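You operate a simulated robot arm through the tools that you are given. There is no shell and no other tool.

You run a simulated robot arm. Do the job below in one go: nothing can be reset, and whatever is moved stays where it is left.

## Task
Check sample R 342 on the light box at HIGH: over two specks goes to scrap, else to pass.
Fine: switch the light off after; leave the dimmer on HIGH.

It is judged by the outcome, as a careful person would: the job done as asked, and still so three seconds after it is handed in. It fails if anything else is knocked over, pushed out of place, dropped, spilled or broken.

## Robot
A 7-joint arm with a two-finger parallel gripper, fixed in place. Base frame: the origin is at the foot of the arm, x ahead of it, y to its left, z up. Readings come in cm, degrees, newtons and seconds.
Its first joint turns from -132.0 to 132.0 degrees. Payload 3.91 kg.
The TCP is the grasp point between the finger pads, 3 cm short of the fingertips. In the tool frame z runs along the fingers and y along their closing line. Largest opening 11 cm; finger width 2, thickness 1; the body of the gripper, 4.8 by 11.2 cm, starts 5.5 cm behind the TCP.
Orientation is that of the tool frame in the base frame, as a unit quaternion [w, x, y, z]. With the fingers straight down and closing along the base's y, the tool's x points along the base's -x, its y along +y and its z along -z.

## Interface
- The arm moves only by the tool servo_tool. Its arguments are lists of equal length, an entry for each row: "delta_pos": the shift along the tool's x, y, z in units of 25 mm (1.0 is 25 mm), a list of three; "rot": the turn, a rotation vector about the tool's x, y, z in units of 4 degrees (1.0 is 4 degrees), a list of three. In form: {"delta_pos": [[dx, dy, dz], ...], "rot": [[rx, ry, rz], ...]}. A call has 1 to 20 rows; each row shifts and turns the commanded pose from where the row before left it, along the tool's axes as they then stand. "hand" is the opening, from 0 (shut) to 1 (fully open), set as the call begins (left out, the last holds). A call with a number of a shift or a turn outside -1 to 1 is refused whole. Each row takes 0.2 s and may step no farther than 5 cm and 8.6 degrees from the row before; otherwise, or with a gripper value out of range, the whole call is refused. Where a pose cannot be reached the arm comes as near as it can. A force on the tool above 40 N (or 10 N above the force at the start of the call, whichever is more), or a blocked arm, ends the call early, and 0.2 s more pass. Each finger travels about 10.8 cm/s and halts on what it meets, pressing with about 22 N; the grip force reading is that of the motor and also rises with nothing between the fingers. The clock runs only during rows and for 0.2 s after the last one: add rows that do not move to give the fingers time. The reply holds the time, the measured pose of the TCP, the force on the tool along the base axes, the opening and the grip force, in the units named above and with some noise, with the torque about the TCP (base axes, N m) and any sound that the robot's microphone picked up.
- Cameras (640 x 400 px; columns grow to the right, rows downward): "scene" is fixed at [22.5, 64.66, 150.7]; the picture's right is [0.99, -0.11, 0.00], its down [-0.10, -0.96, -0.27] and it looks along [0.03, 0.27, -0.96] (base axes); focal length 214 px, centre (320, 200). "wrist" rides on the gripper at [7.2, 1.7, -10.3] in the tool frame; the picture's right is [-0.23, 0.97, 0.00], its down [-0.76, -0.18, -0.62] and it looks along [-0.61, -0.14, 0.78] (tool axes); focal length 222 px, centre (320, 200). There is no depth. A picture from a camera that has moved, and an enlarged one, comes with that camera's place and axes in the base frame and with its lens. The place of the scene camera against the robot may be out by one fixed shift of up to 1.2 cm in any direction.
- get_image(camera): a new picture of that camera. It takes no simulated time.
- inspect(camera, box): a new picture of the part [left, top, right, bottom] of that camera's present view, enlarged. It takes no simulated time.
- close_job(): hands the job in; it is judged then, once.

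Nothing tells you positions but the pictures and the camera data. Unless the task says otherwise, let go and move clear before handing in.

The tools are called as a command line: name --argument value ..., lists and objects as JSON in quotes. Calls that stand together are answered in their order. servo_tool: Moves the arm, as the interface text tells. Its arguments: {"type":"object","properties":{"delta_pos":{"type":"array"},"rot":{"type":"array"},"hand":{"type":"number"}},"required":["delta_pos","rot"]} The other tools are called the same way: get_image (camera) takes a picture; inspect (camera, box) takes an enlarged picture of a part of a camera's view; close_job () hands the job in.

At the start:

```text
t: 0.0
eef_pos: [1.28, 61.73, 115.74]
tool_rot: [0.001, 0.0, 1.0, 0.0]
force: [0.4, 0.1, 0.5]
wrist_torque: [0.01, 0.0, 0.02]
grip_width: 11.0
finger_force: 0.0
```

scene: 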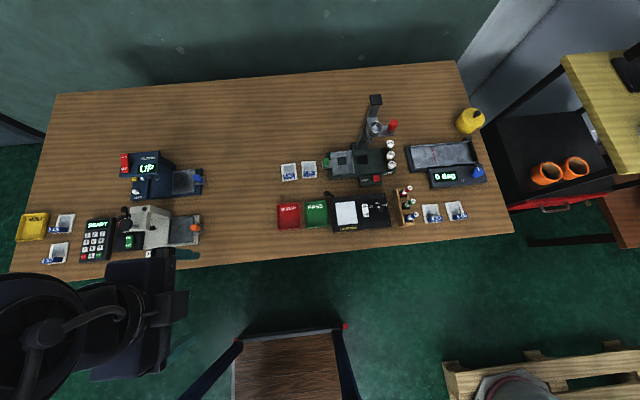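
wrist: 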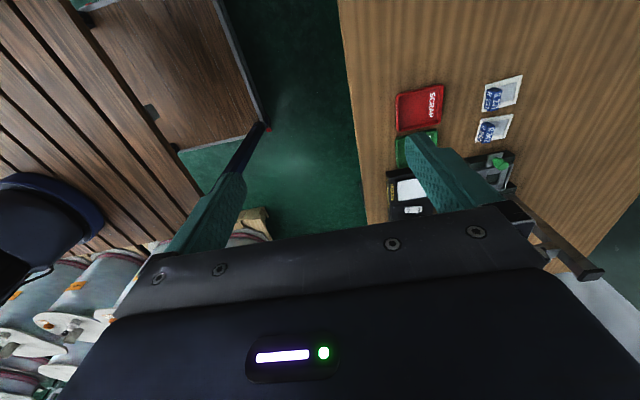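

I see a bench with several instruments; the light box appears to be the dark box near the red (scrap) and green (pass) trays, with sample bags scattered about. I'll zoom in before moving.

inspect --camera "scene" --box '[270, 180, 400, 240]'

inspect --camera "scene" --box '[390, 170, 500, 235]'

inspect --camera "scene" --box '[270, 90, 410, 190]'

inspect --camera "scene" --box '[10, 200, 110, 270]'

inspect --camera "scene" --box '[80, 140, 220, 270]'

```text
4.92 times, centred on (335, 210) of scene
camera zoom: at [22.5, 64.66, 150.7], right [0.99, -0.11, 0.0], down [-0.1, -0.96, -0.27], along [0.03, 0.27, -0.96], focal length 1056 px, centre (246, 151)
```

zoom: 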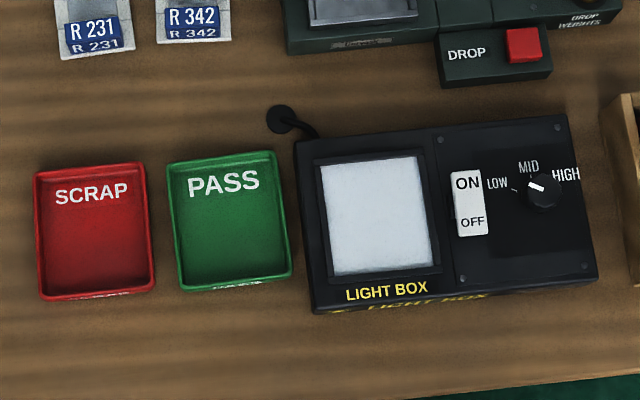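

```text
5.82 times, centred on (445, 202) of scene
camera zoom: at [22.5, 64.66, 150.7], right [0.99, -0.11, 0.0], down [-0.1, -0.96, -0.27], along [0.03, 0.27, -0.96], focal length 1248 px, centre (-407, 186)
```

zoom: 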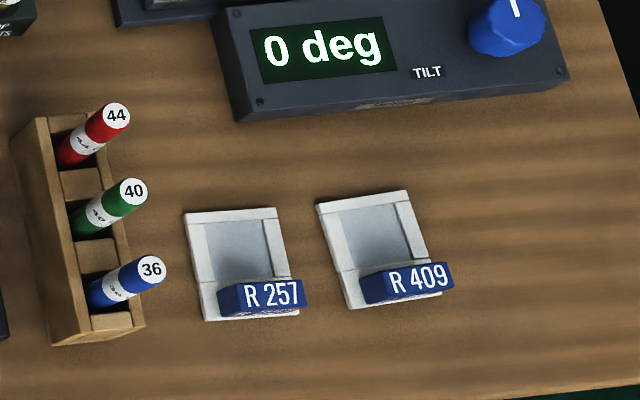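

```text
4.00 times, centred on (340, 140) of scene
camera zoom: at [22.5, 64.66, 150.7], right [0.99, -0.11, 0.0], down [-0.1, -0.96, -0.27], along [0.03, 0.27, -0.96], focal length 858 px, centre (240, 440)
```

zoom: 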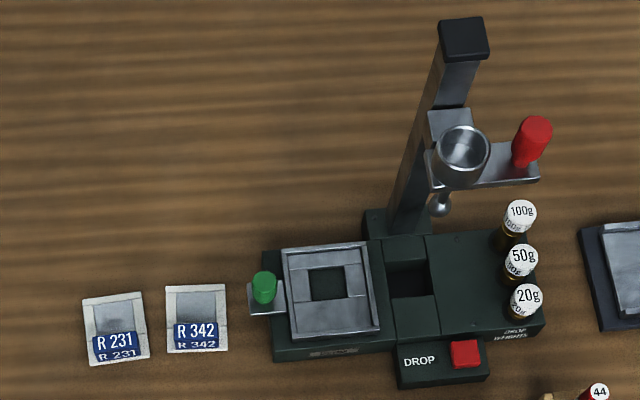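

```text
5.71 times, centred on (60, 235) of scene
camera zoom: at [22.5, 64.66, 150.7], right [0.99, -0.11, 0.0], down [-0.1, -0.96, -0.27], along [0.03, 0.27, -0.96], focal length 1226 px, centre (1806, 0)
```

zoom: 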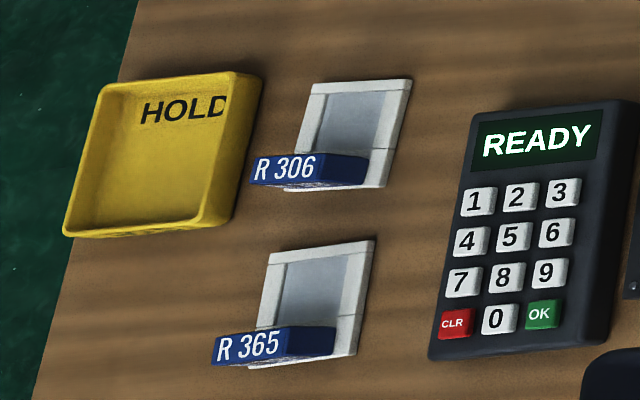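

```text
3.08 times, centred on (150, 205) of scene
camera zoom: at [22.5, 64.66, 150.7], right [0.99, -0.11, 0.0], down [-0.1, -0.96, -0.27], along [0.03, 0.27, -0.96], focal length 660 px, centre (843, 185)
```

zoom: 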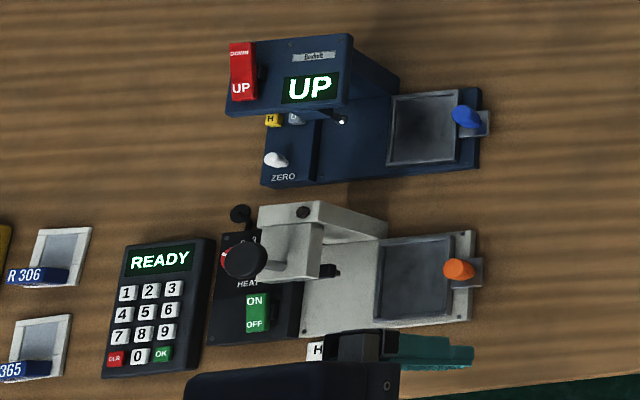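

The light box sits around x≈33, y≈79, with the PASS and SCRAP trays to its left and R 342 around (22, 96). The dimmer isn't on HIGH yet, so I'll move the wrist camera nearer for a better look.

servo_tool --delta_pos '[[-0.348, 0.88, 0.6], [-0.348, 0.88, 0.6], [-0.348, 0.88, 0.6], [-0.348, 0.88, 0.6], [-0.348, 0.88, 0.6], [-0.348, 0.88, 0.6], [-0.348, 0.88, 0.6], [-0.348, 0.88, 0.6], [-0.348, 0.88, 0.6], [-0.348, 0.88, 0.6]]' --rot '[[0, 0, 0], [0, 0, 0], [0, 0, 0], [0, 0, 0], [0, 0, 0], [0, 0, 0], [0, 0, 0], [0, 0, 0], [0, 0, 0], [0, 0, 0]]'

get_image --camera "wrist"

get_image --camera "scene"

```text
t: 2.2
eef_pos: [10.23, 83.83, 100.94]
tool_rot: [0.0, 0.0, 1.0, 0.0]
force: [-0.5, -0.4, 1.5]
wrist_torque: [-0.01, -0.04, 0.01]
grip_width: 11.01
finger_force: 0.0
```

```text
taken
camera wrist: at [2.91, 85.43, 111.27], right [0.23, 0.97, 0.0], down [0.76, -0.18, 0.62], along [0.61, -0.14, -0.78], focal length 222 px, centre (320, 200)
```

wrist: 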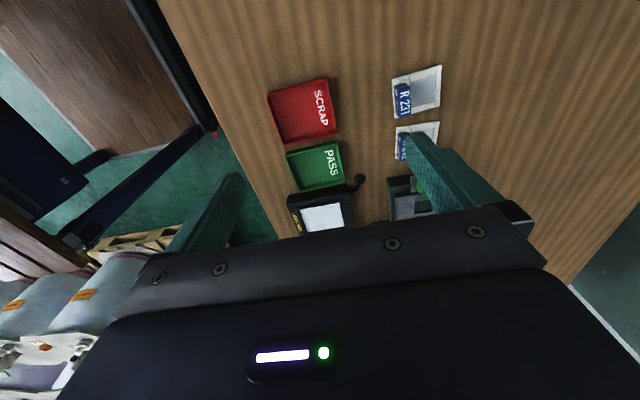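

```text
taken
```

scene: 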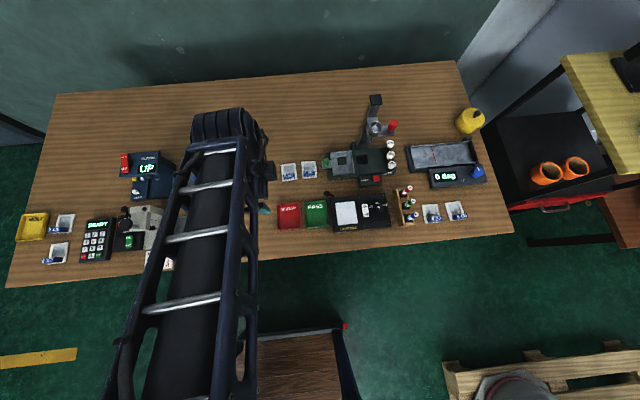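

The trays and both nearby samples are visible but the fingers hide the light box. I'll shift about 20 cm to the right, to view the switch and dimmer from above.

servo_tool --delta_pos '[[-1, -0.1, 0.04], [-1, -0.1, 0.04], [-1, -0.1, 0.04], [-1, -0.1, 0.04], [-1, -0.1, 0.04], [-1, -0.1, 0.04], [-1, -0.1, 0.04], [-1, -0.1, 0.04], [-1, -0.1, 0.04]]' --rot '[[0, 0, 0], [0, 0, 0], [0, 0, 0], [0, 0, 0], [0, 0, 0], [0, 0, 0], [0, 0, 0], [0, 0, 0], [0, 0, 0]]'

get_image --camera "wrist"

inspect --camera "wrist" --box '[220, 0, 540, 200]'

```text
t: 4.2
eef_pos: [32.87, 81.48, 99.75]
tool_rot: [0.001, -0.001, 1.0, -0.001]
force: [-0.5, 0.4, 0.2]
wrist_torque: [-0.01, -0.02, -0.01]
grip_width: 11.0
finger_force: 0.0
```

```text
taken
camera wrist: at [25.53, 83.06, 110.05], right [0.23, 0.97, 0.0], down [0.76, -0.18, 0.62], along [0.61, -0.14, -0.78], focal length 222 px, centre (320, 200)
```

wrist: 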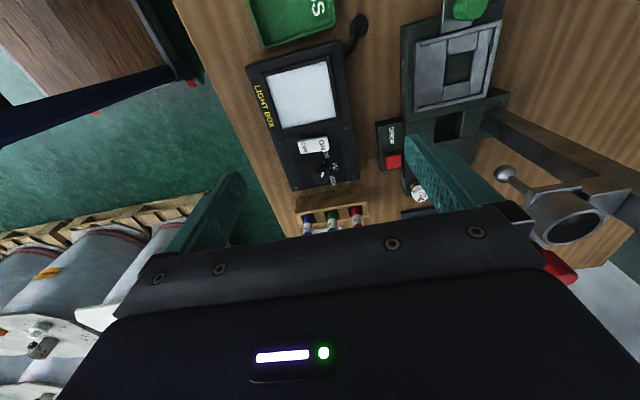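

```text
2.00 times, centred on (380, 100) of wrist
camera zoom: at [25.53, 83.06, 110.05], right [0.23, 0.97, 0.0], down [0.76, -0.18, 0.62], along [0.61, -0.14, -0.78], focal length 444 px, centre (200, 400)
```

zoom: 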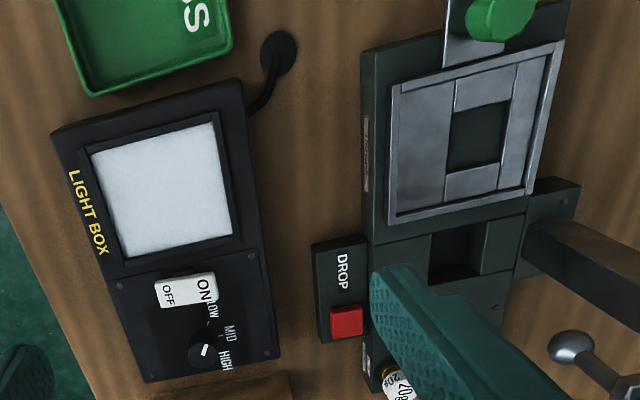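

I can see the light pad, the ON/OFF rocker and the dimmer knob with LOW/MID/HIGH marks. I'll zoom in on the controls to read the present dimmer and switch states.

inspect --camera "wrist" --box '[285, 120, 365, 195]'

inspect --camera "scene" --box '[355, 190, 395, 230]'

```text
5.33 times, centred on (325, 158) of wrist
camera zoom: at [25.53, 83.06, 110.05], right [0.23, 0.97, 0.0], down [0.76, -0.18, 0.62], along [0.61, -0.14, -0.78], focal length 1185 px, centre (293, 427)
```

zoom: 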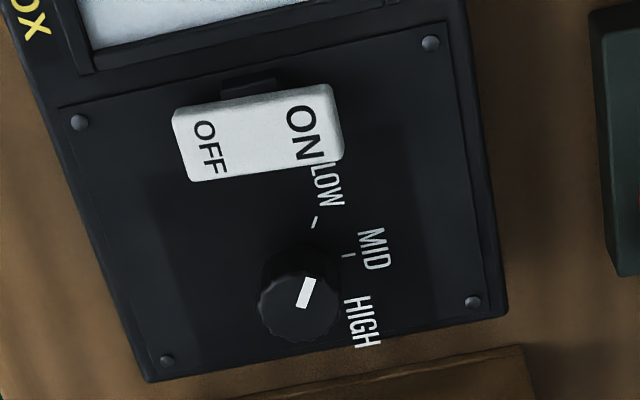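

```text
10.00 times, centred on (375, 210) of scene
camera zoom: at [22.5, 64.66, 150.7], right [0.99, -0.11, 0.0], down [-0.1, -0.96, -0.27], along [0.03, 0.27, -0.96], focal length 2145 px, centre (-230, 100)
```

zoom: 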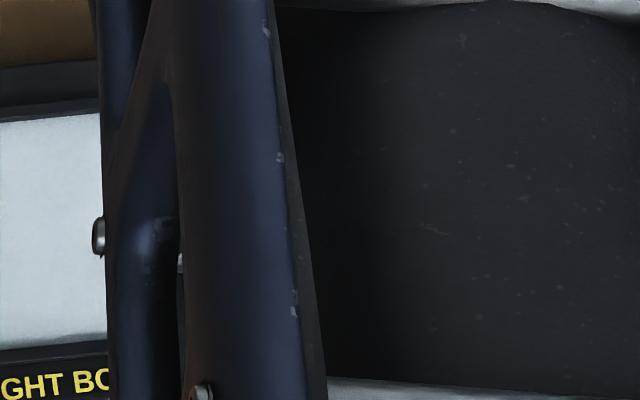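

The dimmer pointer looks to be at LOW and the rocker is OFF. I'll move over the knob, around (44, 79), and lower to about z=92 for a clear view of it.

servo_tool --delta_pos '[[-0.89, -0.2, 0.62], [-0.89, -0.2, 0.62], [-0.89, -0.2, 0.62], [-0.89, -0.2, 0.62], [-0.89, -0.2, 0.62]]' --rot '[[0, 0, 0], [0, 0, 0], [0, 0, 0], [0, 0, 0], [0, 0, 0]]'

get_image --camera "wrist"

inspect --camera "wrist" --box '[260, 60, 400, 150]'

```text
t: 5.4
eef_pos: [43.66, 79.09, 91.92]
tool_rot: [0.0, 0.0, 1.0, 0.0]
force: [-0.2, -0.2, 1.1]
wrist_torque: [-0.04, 0.0, 0.01]
grip_width: 11.01
finger_force: 0.0
```

```text
taken
camera wrist: at [36.35, 80.6, 102.3], right [0.23, 0.97, 0.0], down [0.76, -0.18, 0.62], along [0.61, -0.14, -0.78], focal length 222 px, centre (320, 200)
```

wrist: 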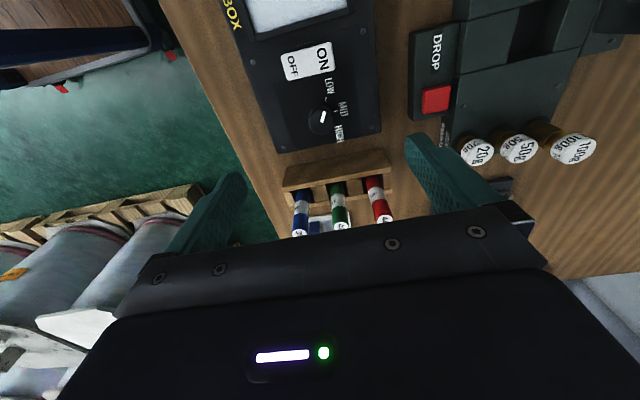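

```text
4.44 times, centred on (330, 105) of wrist
camera zoom: at [36.35, 80.6, 102.3], right [0.23, 0.97, 0.0], down [0.76, -0.18, 0.62], along [0.61, -0.14, -0.78], focal length 987 px, centre (276, 622)
```

zoom: 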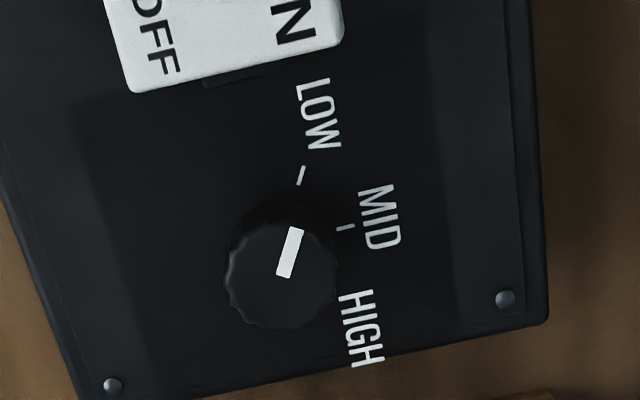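

The knob points at LOW; its top is at about (43.55, 79.07, 81.5), and HIGH is about 120° clockwise from there. I'll pre-turn the tool by −60° up high with the fingers partly open, so that there's turning range left once I grip.

servo_tool --delta_pos '[[0, 0, 0], [0, 0, 0], [0, 0, 0], [0, 0, 0], [0, 0, 0], [0, 0, 0], [0, 0, 0], [0, 0, 0], [0, 0, 0], [0, 0, 0], [0, 0, 0], [0, 0, 0], [0, 0, 0], [0, 0, 0], [0, 0, 0]]' --rot '[[0, 0, -1], [0, 0, -1], [0, 0, -1], [0, 0, -1], [0, 0, -1], [0, 0, -1], [0, 0, -1], [0, 0, -1], [0, 0, -1], [0, 0, -1], [0, 0, -1], [0, 0, -1], [0, 0, -1], [0, 0, -1], [0, 0, -1]]' --hand 0.4

get_image --camera "wrist"

get_image --camera "scene"

```text
t: 8.6
eef_pos: [43.58, 78.98, 92.08]
tool_rot: [0.0, -0.501, 0.865, 0.0]
force: [-0.2, -0.1, -0.1]
wrist_torque: [0.01, 0.01, -0.01]
grip_width: 4.39
finger_force: 0.1
```

```text
taken
camera wrist: at [38.51, 73.47, 102.45], right [-0.73, 0.68, 0.0], down [0.53, 0.57, 0.62], along [0.43, 0.46, -0.78], focal length 222 px, centre (320, 200)
```

wrist: 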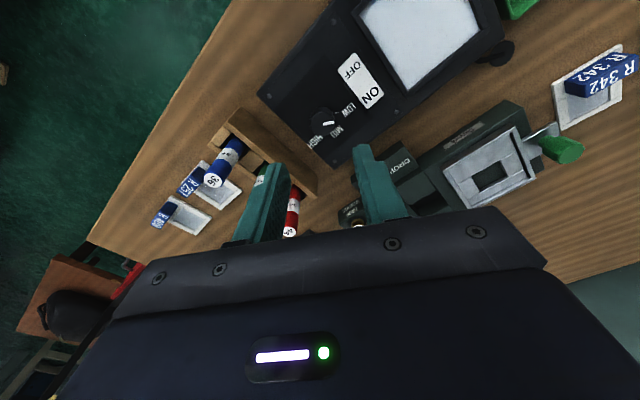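

```text
taken
```

scene: 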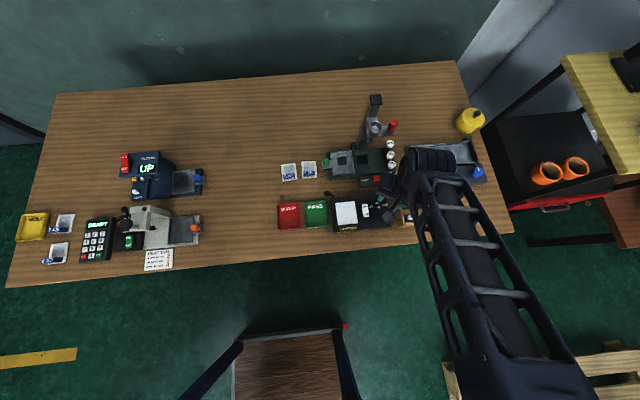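

The tool turned as commanded. A note card is now visible at the left of the bench, so I'll read it, and look at the knob from this new angle too.

inspect --camera "scene" --box '[135, 240, 185, 275]'

inspect --camera "wrist" --box '[260, 40, 420, 140]'

inspect --camera "wrist" --box '[520, 20, 640, 150]'

```text
11.43 times, centred on (160, 258) of scene
camera zoom: at [22.5, 64.66, 150.7], right [0.99, -0.11, 0.0], down [-0.1, -0.96, -0.27], along [0.03, 0.27, -0.96], focal length 2451 px, centre (2149, -457)
```

zoom: 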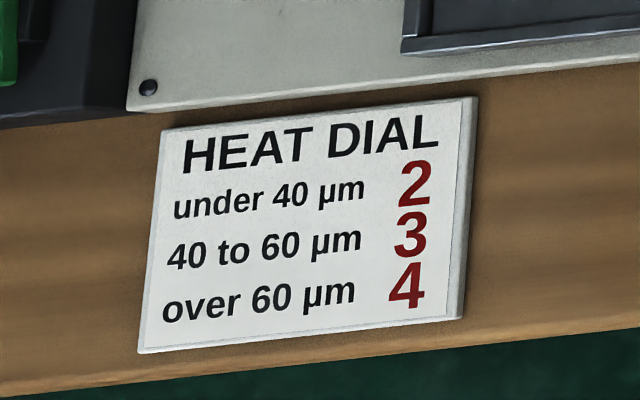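

```text
4.00 times, centred on (340, 90) of wrist
camera zoom: at [38.51, 73.47, 102.45], right [-0.73, 0.68, 0.0], down [0.53, 0.57, 0.62], along [0.43, 0.46, -0.78], focal length 888 px, centre (240, 640)
```

zoom: 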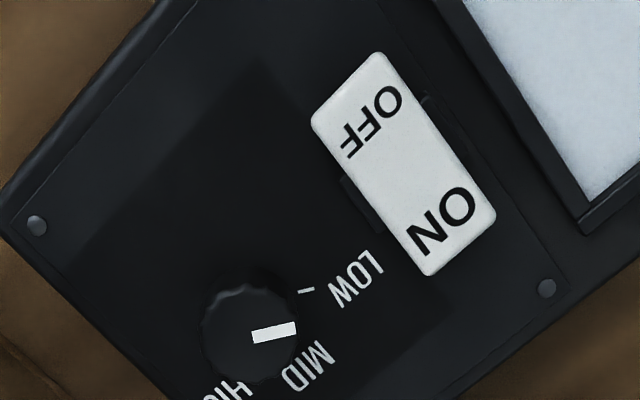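

```text
3.08 times, centred on (580, 85) of wrist
camera zoom: at [38.51, 73.47, 102.45], right [-0.73, 0.68, 0.0], down [0.53, 0.57, 0.62], along [0.43, 0.46, -0.78], focal length 684 px, centre (-480, 554)
```

zoom: 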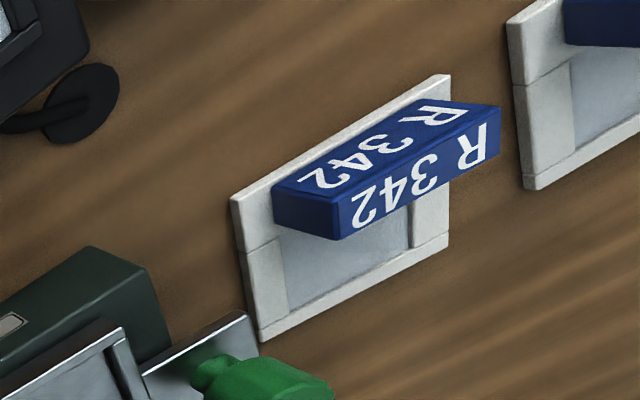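

The card is only about the heat dial, so it doesn't concern this job. The knob centre checks out at about (43.55, 79.15), so I'll lower the open fingers around it, stopping the tips just above the panel.

servo_tool --delta_pos '[[-0.053, 0.044, 0.9], [0, 0, 0.9], [0, 0, 0.9], [0, 0, 0.5], [0, 0, 0.3], [0, 0, 0.1]]' --rot '[[0, 0, 0], [0, 0, 0], [0, 0, 0], [0, 0, 0], [0, 0, 0], [0, 0, 0]]'

get_image --camera "wrist"

get_image --camera "scene"

```text
t: 10.0
eef_pos: [43.63, 79.09, 83.05]
tool_rot: [0.0, -0.5, 0.866, 0.0]
force: [0.0, 0.3, -0.1]
wrist_torque: [0.02, -0.01, 0.0]
grip_width: 4.4
finger_force: 0.0
```

```text
taken
camera wrist: at [38.45, 73.59, 93.43], right [-0.73, 0.68, 0.0], down [0.53, 0.57, 0.62], along [0.43, 0.45, -0.78], focal length 222 px, centre (320, 200)
```

wrist: 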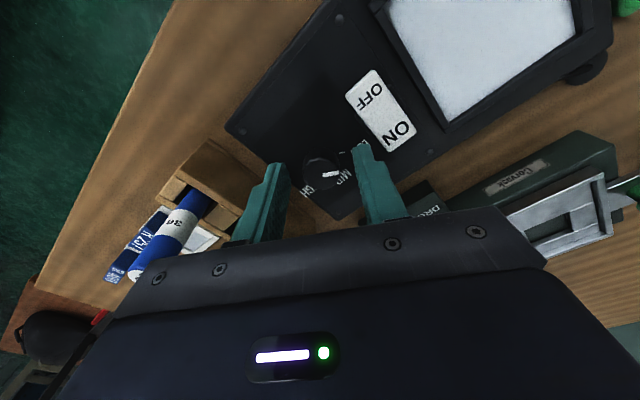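

```text
taken
```

scene: 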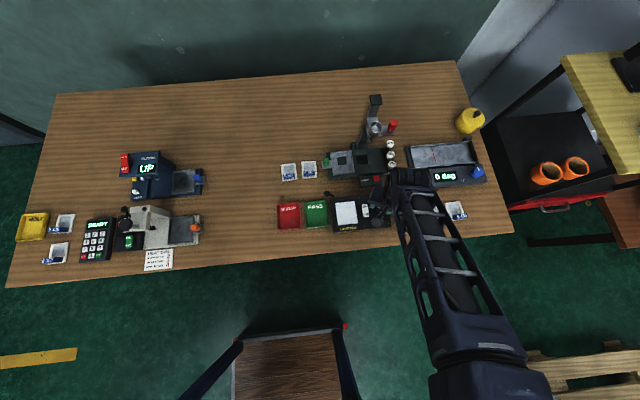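

inspect --camera "wrist" --box '[220, 120, 430, 240]'

```text
3.05 times, centred on (325, 180) of wrist
camera zoom: at [38.45, 73.59, 93.43], right [-0.73, 0.68, 0.0], down [0.53, 0.57, 0.62], along [0.43, 0.45, -0.78], focal length 677 px, centre (305, 261)
```

zoom: 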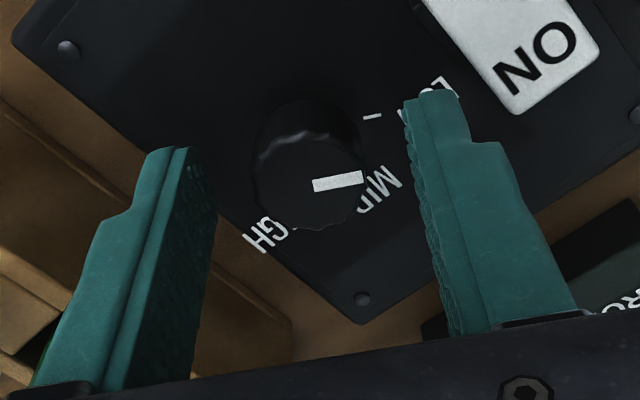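

The knob sits between the fingers, off-centre by only a millimetre or two. I'll nudge that out and close on it.

servo_tool --delta_pos '[[0, 0.06, 0], [0, 0, 0]]' --rot '[[0, 0, 0], [0, 0, 0]]'

servo_tool --delta_pos '[[0, 0, 0], [0, 0, 0], [0, 0, 0]]' --rot '[[0, 0, 0], [0, 0, 0], [0, 0, 0]]' --hand 0.1

inspect --camera "wrist" --box '[220, 120, 430, 240]'

```text
t: 10.6
eef_pos: [43.54, 79.27, 83.01]
tool_rot: [0.0, -0.5, 0.866, 0.0]
force: [0.4, -1.3, -0.3]
wrist_torque: [0.0, -0.01, 0.0]
grip_width: 4.4
finger_force: 0.1
```

```text
t: 11.4
eef_pos: [43.39, 79.06, 83.09]
tool_rot: [0.0, -0.5, 0.866, 0.0]
force: [2.9, -1.8, -0.1]
wrist_torque: [-0.08, -0.06, 0.0]
grip_width: 2.34
finger_force: 45.1
```

```text
3.05 times, centred on (325, 180) of wrist
camera zoom: at [38.37, 73.62, 93.4], right [-0.73, 0.68, 0.0], down [0.53, 0.57, 0.62], along [0.43, 0.45, -0.78], focal length 677 px, centre (305, 261)
```

zoom: 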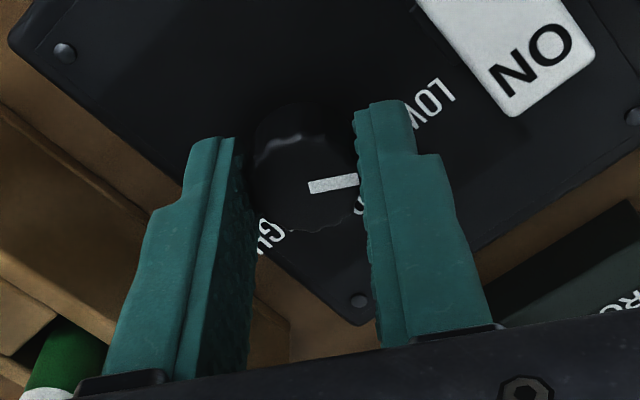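

The fingers have the knob at 2.34 cm width with hardly any side load. I'll turn it clockwise in stages and check the pointer as I go.

servo_tool --delta_pos '[[0, 0, 0], [0, 0, 0], [0, 0, 0], [0, 0, 0], [0, 0, 0], [0, 0, 0], [0, 0, 0], [0, 0, 0], [0, 0, 0], [0, 0, 0], [0, 0, 0], [0, 0, 0], [0, 0, 0], [0, 0, 0], [0, 0, 0]]' --rot '[[0, 0, 1], [0, 0, 1], [0, 0, 1], [0, 0, 1], [0, 0, 1], [0, 0, 1], [0, 0, 1], [0, 0, 1], [0, 0, 1], [0, 0, 1], [0, 0, 1], [0, 0, 1], [0, 0, 1], [0, 0, 1], [0, 0, 1]]'

inspect --camera "wrist" --box '[220, 80, 430, 220]'

```text
t: 14.6
eef_pos: [43.48, 79.15, 83.03]
tool_rot: [0.0, 0.0, 1.0, 0.0]
force: [10.0, -13.6, -9.2]
wrist_torque: [-0.39, -0.24, 0.01]
grip_width: 2.35
finger_force: 44.6
```

```text
2.86 times, centred on (325, 150) of wrist
camera zoom: at [36.2, 80.78, 93.4], right [0.23, 0.97, 0.0], down [0.76, -0.18, 0.62], along [0.61, -0.14, -0.78], focal length 635 px, centre (306, 343)
```

zoom: 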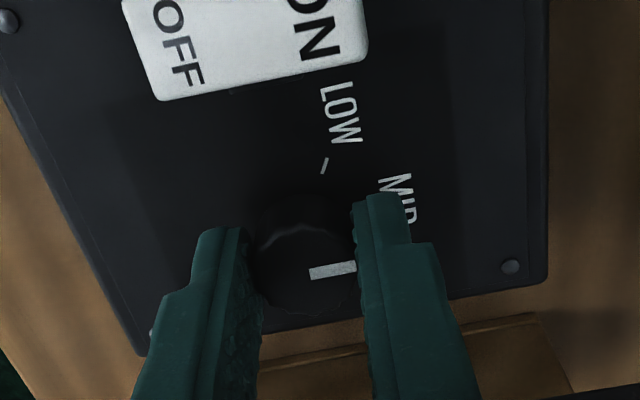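

The pointer now faces MID, turning along with the fingers. Some side load has built up, so I'll let go, re-centre and regrip before the second half.

servo_tool --delta_pos '[[0, 0, 0], [0, 0, 0], [0, 0, 0]]' --rot '[[0, 0, 0], [0, 0, 0], [0, 0, 0]]' --hand 0.36

inspect --camera "wrist" --box '[220, 80, 430, 220]'

```text
t: 15.4
eef_pos: [43.52, 79.27, 83.09]
tool_rot: [0.0, 0.0, 1.0, 0.0]
force: [1.3, 0.6, -0.3]
wrist_torque: [0.0, 0.0, -0.01]
grip_width: 3.95
finger_force: 0.1
```

```text
2.86 times, centred on (325, 150) of wrist
camera zoom: at [36.15, 80.79, 93.46], right [0.23, 0.97, 0.0], down [0.76, -0.18, 0.62], along [0.61, -0.14, -0.78], focal length 635 px, centre (306, 343)
```

zoom: 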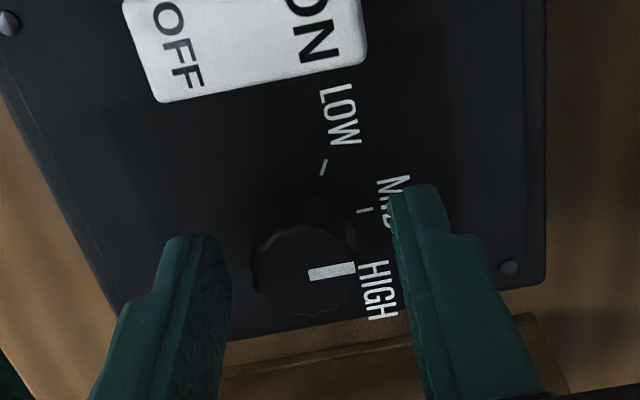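

servo_tool --delta_pos '[[0, -0.04, 0], [0, 0, 0]]' --rot '[[0, 0, 0], [0, 0, 0]]'

servo_tool --delta_pos '[[0, 0, 0], [0, 0, 0], [0, 0, 0]]' --rot '[[0, 0, 0], [0, 0, 0], [0, 0, 0]]' --hand 0.1

servo_tool --delta_pos '[[0, 0, 0], [0, 0, 0], [0, 0, 0], [0, 0, 0], [0, 0, 0], [0, 0, 0], [0, 0, 0], [0, 0, 0], [0, 0, 0], [0, 0, 0], [0, 0, 0], [0, 0, 0], [0, 0, 0], [0, 0, 0]]' --rot '[[0, 0, 1], [0, 0, 1], [0, 0, 1], [0, 0, 1], [0, 0, 1], [0, 0, 1], [0, 0, 1], [0, 0, 1], [0, 0, 1], [0, 0, 1], [0, 0, 1], [0, 0, 1], [0, 0, 1], [0, 0, 1]]'

get_image --camera "wrist"

inspect --camera "wrist" --box '[220, 80, 430, 220]'

```text
t: 16.0
eef_pos: [43.38, 79.1, 83.18]
tool_rot: [0.0, -0.001, 1.0, 0.0]
force: [0.1, 0.6, -0.1]
wrist_torque: [0.03, 0.02, 0.01]
grip_width: 3.99
finger_force: 0.0
```

```text
t: 16.8
eef_pos: [43.47, 79.18, 83.03]
tool_rot: [0.0, 0.0, 1.0, 0.001]
force: [1.5, 15.8, -2.9]
wrist_torque: [0.5, -0.23, 0.02]
grip_width: 2.34
finger_force: 45.0
```

```text
t: 19.8
eef_pos: [43.54, 79.14, 83.14]
tool_rot: [0.002, 0.47, 0.883, 0.0]
force: [4.6, 16.4, 4.0]
wrist_torque: [0.18, -0.42, 0.48]
grip_width: 2.35
finger_force: 45.3
```

```text
taken
camera wrist: at [40.9, 85.93, 93.43], right [0.93, 0.35, 0.0], down [0.28, -0.73, 0.62], along [0.22, -0.58, -0.78], focal length 222 px, centre (320, 200)
```

wrist: 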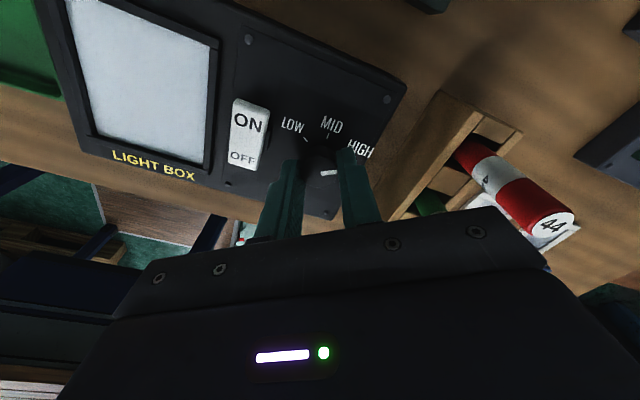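

```text
2.86 times, centred on (325, 150) of wrist
camera zoom: at [40.9, 85.93, 93.43], right [0.93, 0.35, 0.0], down [0.28, -0.73, 0.62], along [0.22, -0.58, -0.78], focal length 635 px, centre (306, 343)
```

zoom: 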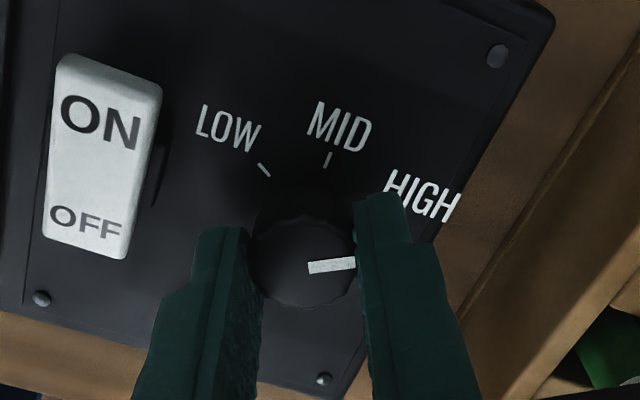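

The pointer is nearly on HIGH. I'll do the last 4°, then let go and see where it settles.

servo_tool --delta_pos '[[0, 0, 0], [0, 0, 0]]' --rot '[[0, 0, 1], [0, 0, 0]]'

servo_tool --delta_pos '[[0, 0, 0], [0, 0, 0], [0, 0, 0]]' --rot '[[0, 0, 0], [0, 0, 0], [0, 0, 0]]' --hand 0.4

inspect --camera "wrist" --box '[220, 80, 430, 220]'

```text
t: 20.4
eef_pos: [43.65, 79.01, 83.17]
tool_rot: [0.001, 0.501, 0.865, -0.001]
force: [8.1, 1.8, 3.2]
wrist_torque: [-0.14, -0.25, 0.32]
grip_width: 2.37
finger_force: 45.2
```

```text
t: 21.2
eef_pos: [43.61, 79.17, 83.07]
tool_rot: [0.0, 0.499, 0.866, 0.0]
force: [0.1, 0.1, 0.1]
wrist_torque: [-0.01, 0.0, 0.02]
grip_width: 4.41
finger_force: 0.0
```

```text
2.86 times, centred on (325, 150) of wrist
camera zoom: at [41.32, 86.1, 93.48], right [0.96, 0.29, 0.0], down [0.23, -0.75, 0.62], along [0.18, -0.6, -0.78], focal length 635 px, centre (306, 343)
```

zoom: 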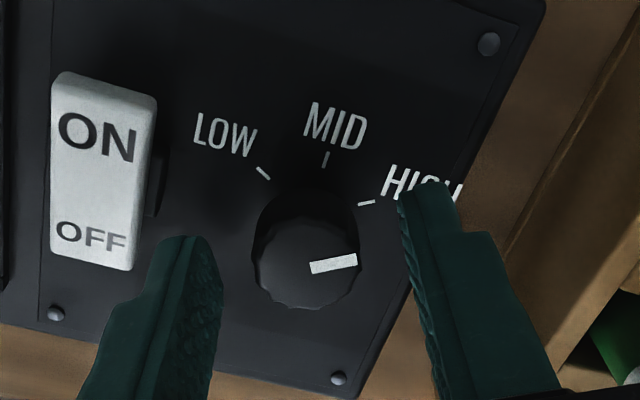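

The pointer now lines up with the HIGH tick. I'll rise, turn the tool back square, shut the fingers and take a clean look at the whole panel from above.

servo_tool --delta_pos '[[0, 0, -1], [0, 0, -1], [0, 0, -1], [0, 0, -1], [0, 0, 0], [0, 0, 0], [0, 0, 0], [0, 0, 0], [0, 0, 0], [0, 0, 0], [0, 0, 0], [0, 0, 0], [0, 0, 0], [0, 0, 0], [0, 0, 0], [0, 0, 0], [0, 0, 0], [0, 0, 0], [0, 0, 0]]' --rot '[[0, 0, 0], [0, 0, 0], [0, 0, 0], [0, 0, 0], [0, 0, -1], [0, 0, -1], [0, 0, -1], [0, 0, -1], [0, 0, -1], [0, 0, -1], [0, 0, -1], [0, 0, -1], [0, 0, -1], [0, 0, -1], [0, 0, -1], [0, 0, -1], [0, 0, -1], [0, 0, -1], [0, 0, -1]]'

servo_tool --delta_pos '[[0.8, 0.12, 0], [0.8, 0.12, 0], [0.4, 0.12, 0], [0, 0, 0]]' --rot '[[0, 0, 0], [0, 0, 0], [0, 0, 0], [0, 0, 0]]' --hand 0

get_image --camera "wrist"

inspect --camera "wrist" --box '[220, 20, 420, 190]'

```text
t: 25.2
eef_pos: [43.31, 79.23, 93.09]
tool_rot: [0.0, -0.002, 1.0, 0.0]
force: [0.1, -0.6, -0.4]
wrist_torque: [0.0, -0.02, 0.01]
grip_width: 4.41
finger_force: 0.0
```

```text
t: 26.2
eef_pos: [38.55, 80.06, 93.03]
tool_rot: [0.0, 0.0, 1.0, -0.001]
force: [-0.5, -0.5, 0.3]
wrist_torque: [-0.02, 0.0, 0.0]
grip_width: 0.04
finger_force: 21.5
```

```text
taken
camera wrist: at [31.13, 81.59, 103.5], right [0.23, 0.97, 0.0], down [0.76, -0.18, 0.62], along [0.61, -0.14, -0.78], focal length 222 px, centre (320, 200)
```

wrist: 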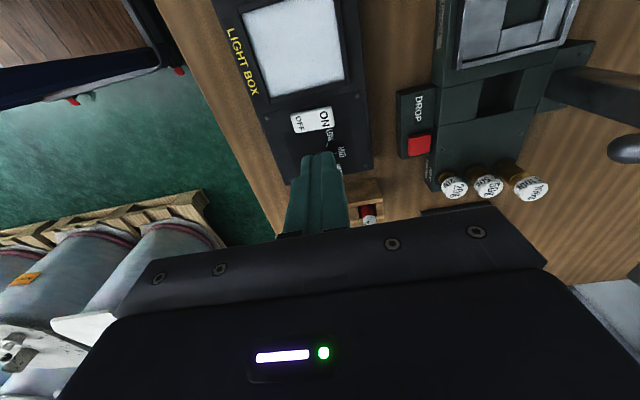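

```text
2.35 times, centred on (320, 105) of wrist
camera zoom: at [31.13, 81.59, 103.5], right [0.23, 0.97, 0.0], down [0.76, -0.18, 0.62], along [0.61, -0.14, -0.78], focal length 523 px, centre (320, 424)
```

zoom: 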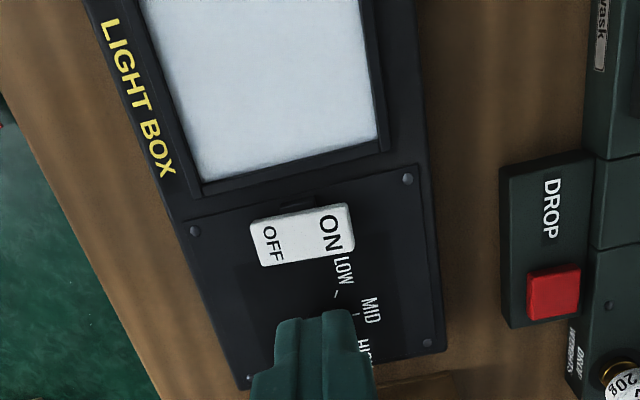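

The panel looks right. The rocker spans y≈77 to 81 at x≈38.65, with ON at the far end. I'll line the shut fingertips up over ON and come down carefully.

servo_tool --delta_pos '[[-0.04, 0.14, 0.8], [0, 0, 0.8], [0, 0, 0.8], [0, 0, 0.6], [0, 0, 0.2], [0, 0, 0.1], [0, 0, 0.1], [0, 0, 0.1]]' --rot '[[0, 0, 0], [0, 0, 0], [0, 0, 0], [0, 0, 0], [0, 0, 0], [0, 0, 0], [0, 0, 0], [0, 0, 0]]'

get_image --camera "wrist"

```text
t: 28.0
eef_pos: [38.58, 80.34, 84.44]
tool_rot: [0.001, 0.001, 1.0, 0.0]
force: [-0.3, -0.8, 0.0]
wrist_torque: [-0.01, 0.05, 0.01]
grip_width: 0.01
finger_force: 21.8
```

```text
taken
camera wrist: at [31.26, 81.94, 94.69], right [0.23, 0.97, 0.0], down [0.76, -0.18, 0.62], along [0.61, -0.14, -0.78], focal length 222 px, centre (320, 200)
```

wrist: 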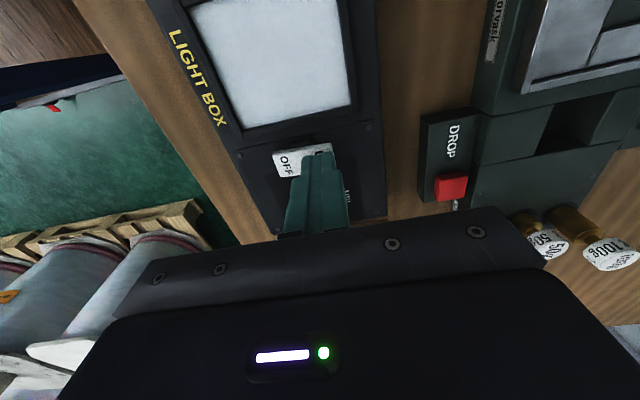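

Now about 0.5 cm above the rocker. I'll press down in small steps and watch the force, the sound and the pad.

servo_tool --delta_pos '[[0, 0, 0.08], [0, 0, 0.08], [0, 0, 0.08], [0, 0, 0.08], [0, 0, 0.08]]' --rot '[[0, 0, 0], [0, 0, 0], [0, 0, 0], [0, 0, 0], [0, 0, 0]]'

get_image --camera "wrist"

```text
t: 29.2
eef_pos: [38.5, 80.38, 83.56]
tool_rot: [-0.001, 0.0, 1.0, 0.002]
force: [-2.4, -0.6, 20.9]
wrist_torque: [-0.2, 0.1, -0.05]
grip_width: 0.0
finger_force: 21.9
```

```text
taken
camera wrist: at [31.26, 81.93, 93.91], right [0.23, 0.97, 0.0], down [0.76, -0.18, 0.62], along [0.61, -0.14, -0.78], focal length 222 px, centre (320, 200)
```

wrist: 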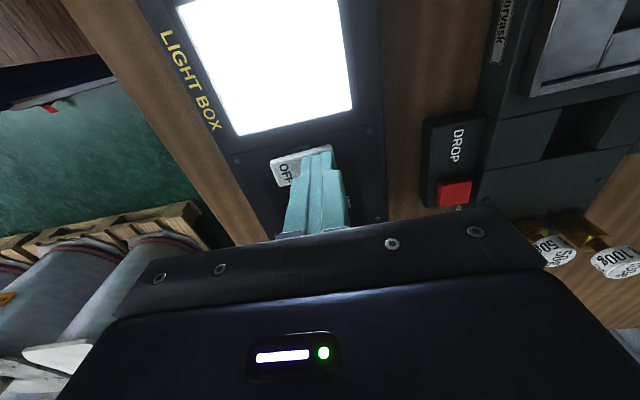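

The light came on, bright white. I'll lift clear and confirm that the rocker stays ON and the knob is still on HIGH.

servo_tool --delta_pos '[[0, 0, -0.5], [0, 0, -1], [0, 0, -1], [0, 0, -1], [0.6, 0, -0.6], [1, 0, 0], [1, 0, 0]]' --rot '[[0, 0, 0], [0, 0, 0], [0, 0, 0], [0, 0, 0], [0, 0, 0], [0, 0, 0], [0, 0, 0]]'

get_image --camera "wrist"

inspect --camera "wrist" --box '[200, 0, 440, 170]'

inspect --camera "scene" --box '[270, 150, 400, 240]'

```text
t: 30.8
eef_pos: [32.27, 80.38, 93.52]
tool_rot: [0.0, 0.0, 1.0, 0.0]
force: [-0.6, 0.1, -0.1]
wrist_torque: [-0.01, 0.04, 0.01]
grip_width: 0.01
finger_force: 21.6
```

```text
taken
camera wrist: at [24.98, 81.92, 103.82], right [0.23, 0.97, 0.0], down [0.76, -0.18, 0.62], along [0.61, -0.14, -0.78], focal length 222 px, centre (320, 200)
```

wrist: 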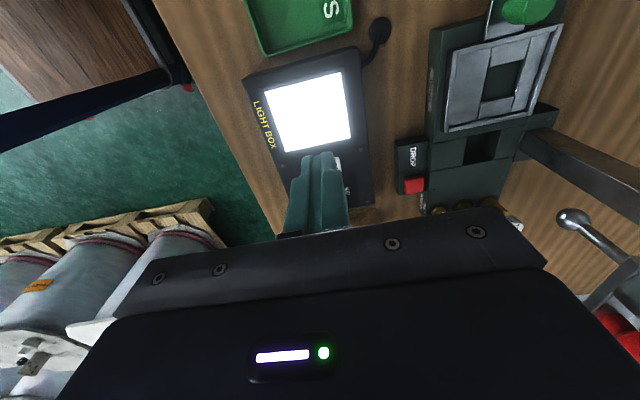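

```text
2.35 times, centred on (320, 85) of wrist
camera zoom: at [24.98, 81.92, 103.82], right [0.23, 0.97, 0.0], down [0.76, -0.18, 0.62], along [0.61, -0.14, -0.78], focal length 523 px, centre (320, 471)
```

zoom: 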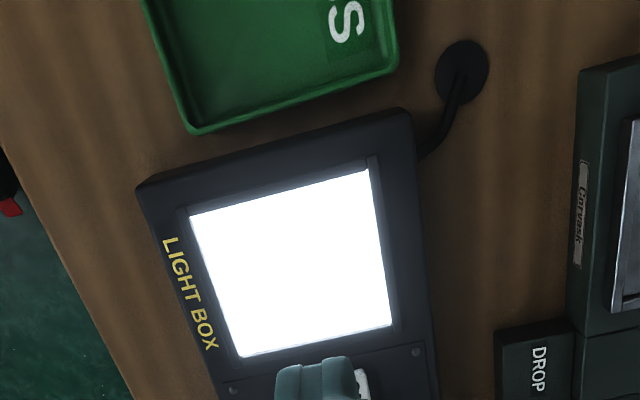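

```text
4.44 times, centred on (335, 195) of scene
camera zoom: at [22.5, 64.66, 150.7], right [0.99, -0.11, 0.0], down [-0.1, -0.96, -0.27], along [0.03, 0.27, -0.96], focal length 953 px, centre (253, 222)
```

zoom: 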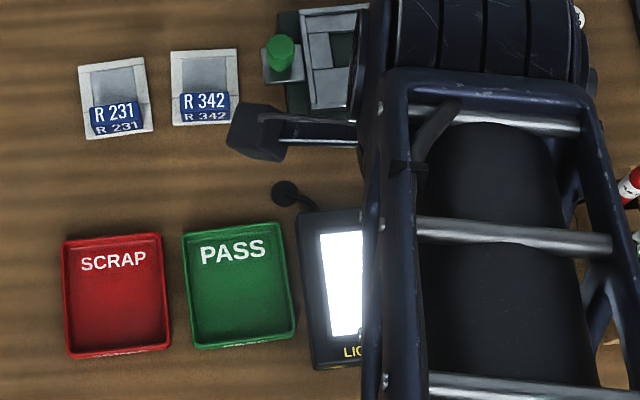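

The light stays on at full brightness. The lit pad spans about x 29–36, y 75.3–83 and the bare pad has no marks. Next I'll move over R 342 with the fingers open and look at it from above.

servo_tool --delta_pos '[[0.7, 0.78, 0], [0.7, 0.78, 0], [0.7, 0.78, 0], [0.7, 0.78, 0], [0.7, 0.78, 0], [0.7, 0.78, 0]]' --rot '[[0, 0, 0], [0, 0, 0], [0, 0, 0], [0, 0, 0], [0, 0, 0], [0, 0, 0]]' --hand 0.4

get_image --camera "wrist"

inspect --camera "wrist" --box '[280, 40, 440, 140]'

inspect --camera "scene" --box '[340, 180, 400, 235]'

```text
t: 32.2
eef_pos: [21.59, 92.19, 93.59]
tool_rot: [0.001, 0.001, 1.0, 0.0]
force: [0.1, 0.3, 1.1]
wrist_torque: [0.01, 0.01, 0.0]
grip_width: 4.4
finger_force: 0.0
```

```text
taken
camera wrist: at [14.36, 93.64, 103.98], right [0.23, 0.97, 0.0], down [0.76, -0.18, 0.62], along [0.61, -0.14, -0.78], focal length 222 px, centre (320, 200)
```

wrist: 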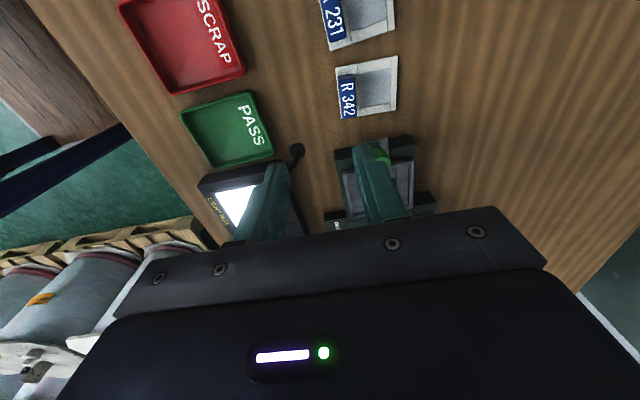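

```text
4.00 times, centred on (360, 90) of wrist
camera zoom: at [14.36, 93.64, 103.98], right [0.23, 0.97, 0.0], down [0.76, -0.18, 0.62], along [0.61, -0.14, -0.78], focal length 888 px, centre (160, 640)
```

zoom: 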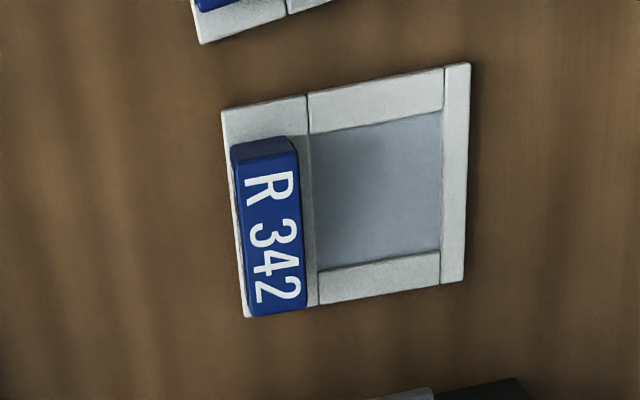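

```text
7.27 times, centred on (370, 208) of scene
camera zoom: at [22.5, 64.66, 150.7], right [0.99, -0.11, 0.0], down [-0.1, -0.96, -0.27], along [0.03, 0.27, -0.96], focal length 1560 px, centre (-44, 146)
```

zoom: 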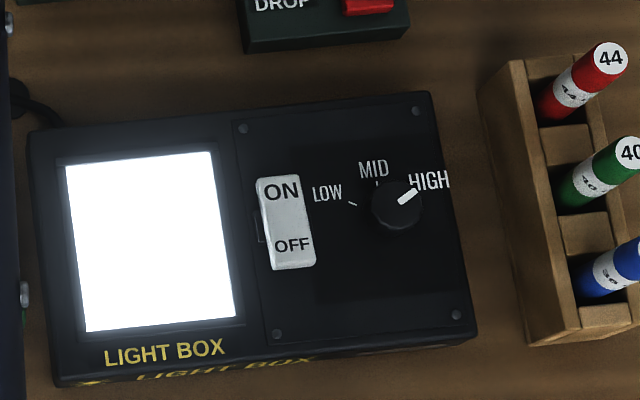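

The scene view confirms ON and HIGH. R 342's handle is centred at about (21.3, 95.15), top at z≈78.9, turned a few degrees clockwise. I'll line up over it and lower partway to check.

servo_tool --delta_pos '[[0.06, 0.6, 0], [0.06, 0.58, 0], [0, 0, 0], [0, 0, 0.8], [0, 0, 0.8], [0, 0, 0.8], [0, 0, 0.8]]' --rot '[[0, 0, 0], [0, 0, 0], [0, 0, 1], [0, 0, 0], [0, 0, 0], [0, 0, 0], [0, 0, 0]]'

get_image --camera "wrist"

inspect --camera "wrist" --box '[240, 80, 440, 205]'

```text
t: 33.8
eef_pos: [21.29, 94.99, 85.72]
tool_rot: [0.0, 0.035, 0.999, 0.0]
force: [0.3, -0.2, 0.5]
wrist_torque: [0.0, -0.02, 0.03]
grip_width: 4.41
finger_force: 0.0
```

```text
taken
camera wrist: at [14.08, 97.02, 95.96], right [0.29, 0.96, 0.0], down [0.75, -0.23, 0.62], along [0.6, -0.18, -0.78], focal length 222 px, centre (320, 200)
```

wrist: 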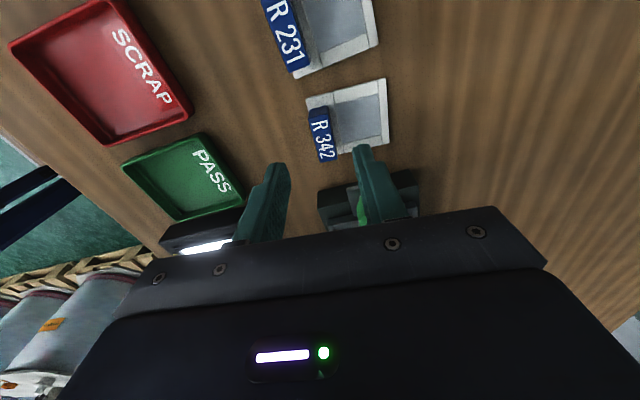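

```text
3.20 times, centred on (340, 142) of wrist
camera zoom: at [14.08, 97.02, 95.96], right [0.29, 0.96, 0.0], down [0.75, -0.23, 0.62], along [0.6, -0.18, -0.78], focal length 711 px, centre (256, 384)
```

zoom: 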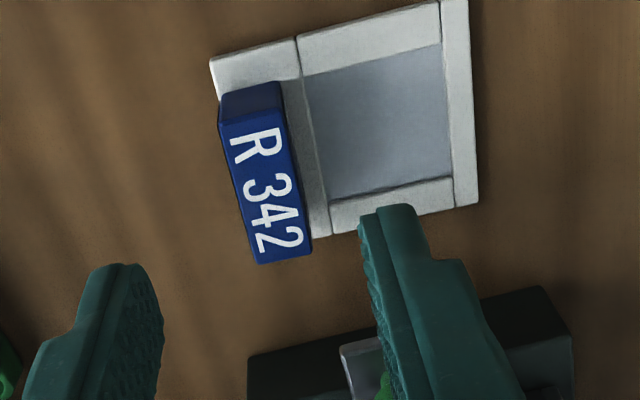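

The handle centre and angle match the tool well. I'll lower to TCP z≈80 so the pads straddle the handle with the tips just above the frame.

servo_tool --delta_pos '[[0, 0.05, 0.8], [0, 0, 0.7], [0, 0, 0.4], [0, 0, 0.2], [0, 0, 0.14]]' --rot '[[0, 0, 0], [0, 0, 0], [0, 0, 0], [0, 0, 0], [0, 0, 0]]'

get_image --camera "wrist"

inspect --camera "wrist" --box '[240, 80, 440, 205]'

inspect --camera "scene" --box '[270, 140, 400, 220]'

```text
t: 35.0
eef_pos: [21.23, 95.09, 79.94]
tool_rot: [0.0, 0.035, 0.999, 0.0]
force: [-0.4, 0.2, 0.1]
wrist_torque: [0.0, -0.02, 0.03]
grip_width: 4.39
finger_force: 0.0
```

```text
taken
camera wrist: at [14.12, 97.1, 90.33], right [0.29, 0.96, 0.0], down [0.75, -0.23, 0.62], along [0.6, -0.18, -0.78], focal length 222 px, centre (320, 200)
```

wrist: 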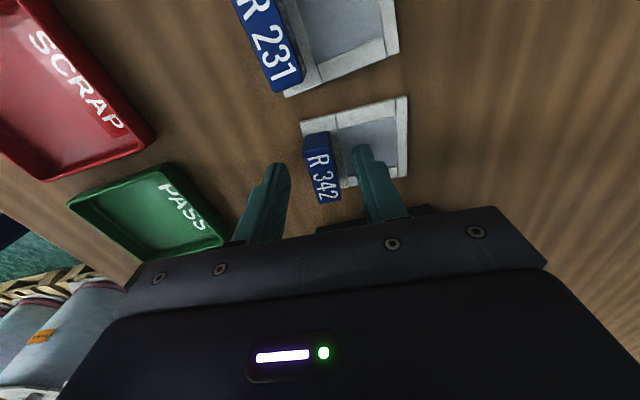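

```text
3.20 times, centred on (340, 142) of wrist
camera zoom: at [14.12, 97.1, 90.33], right [0.29, 0.96, 0.0], down [0.75, -0.23, 0.62], along [0.6, -0.18, -0.78], focal length 711 px, centre (256, 384)
```

zoom: 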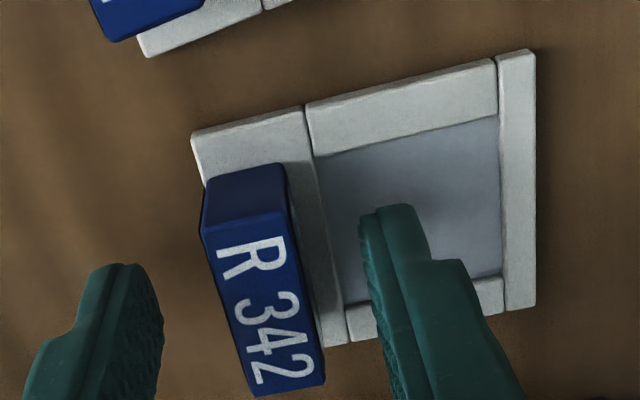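

```text
4.92 times, centred on (335, 180) of scene
camera zoom: at [22.5, 64.66, 150.7], right [0.99, -0.11, 0.0], down [-0.1, -0.96, -0.27], along [0.03, 0.27, -0.96], focal length 1056 px, centre (246, 298)
```

zoom: 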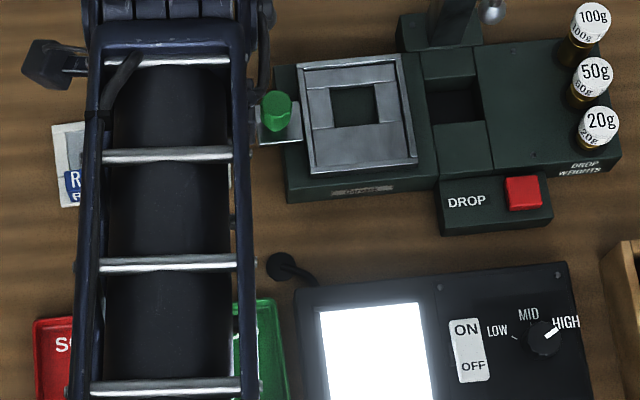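

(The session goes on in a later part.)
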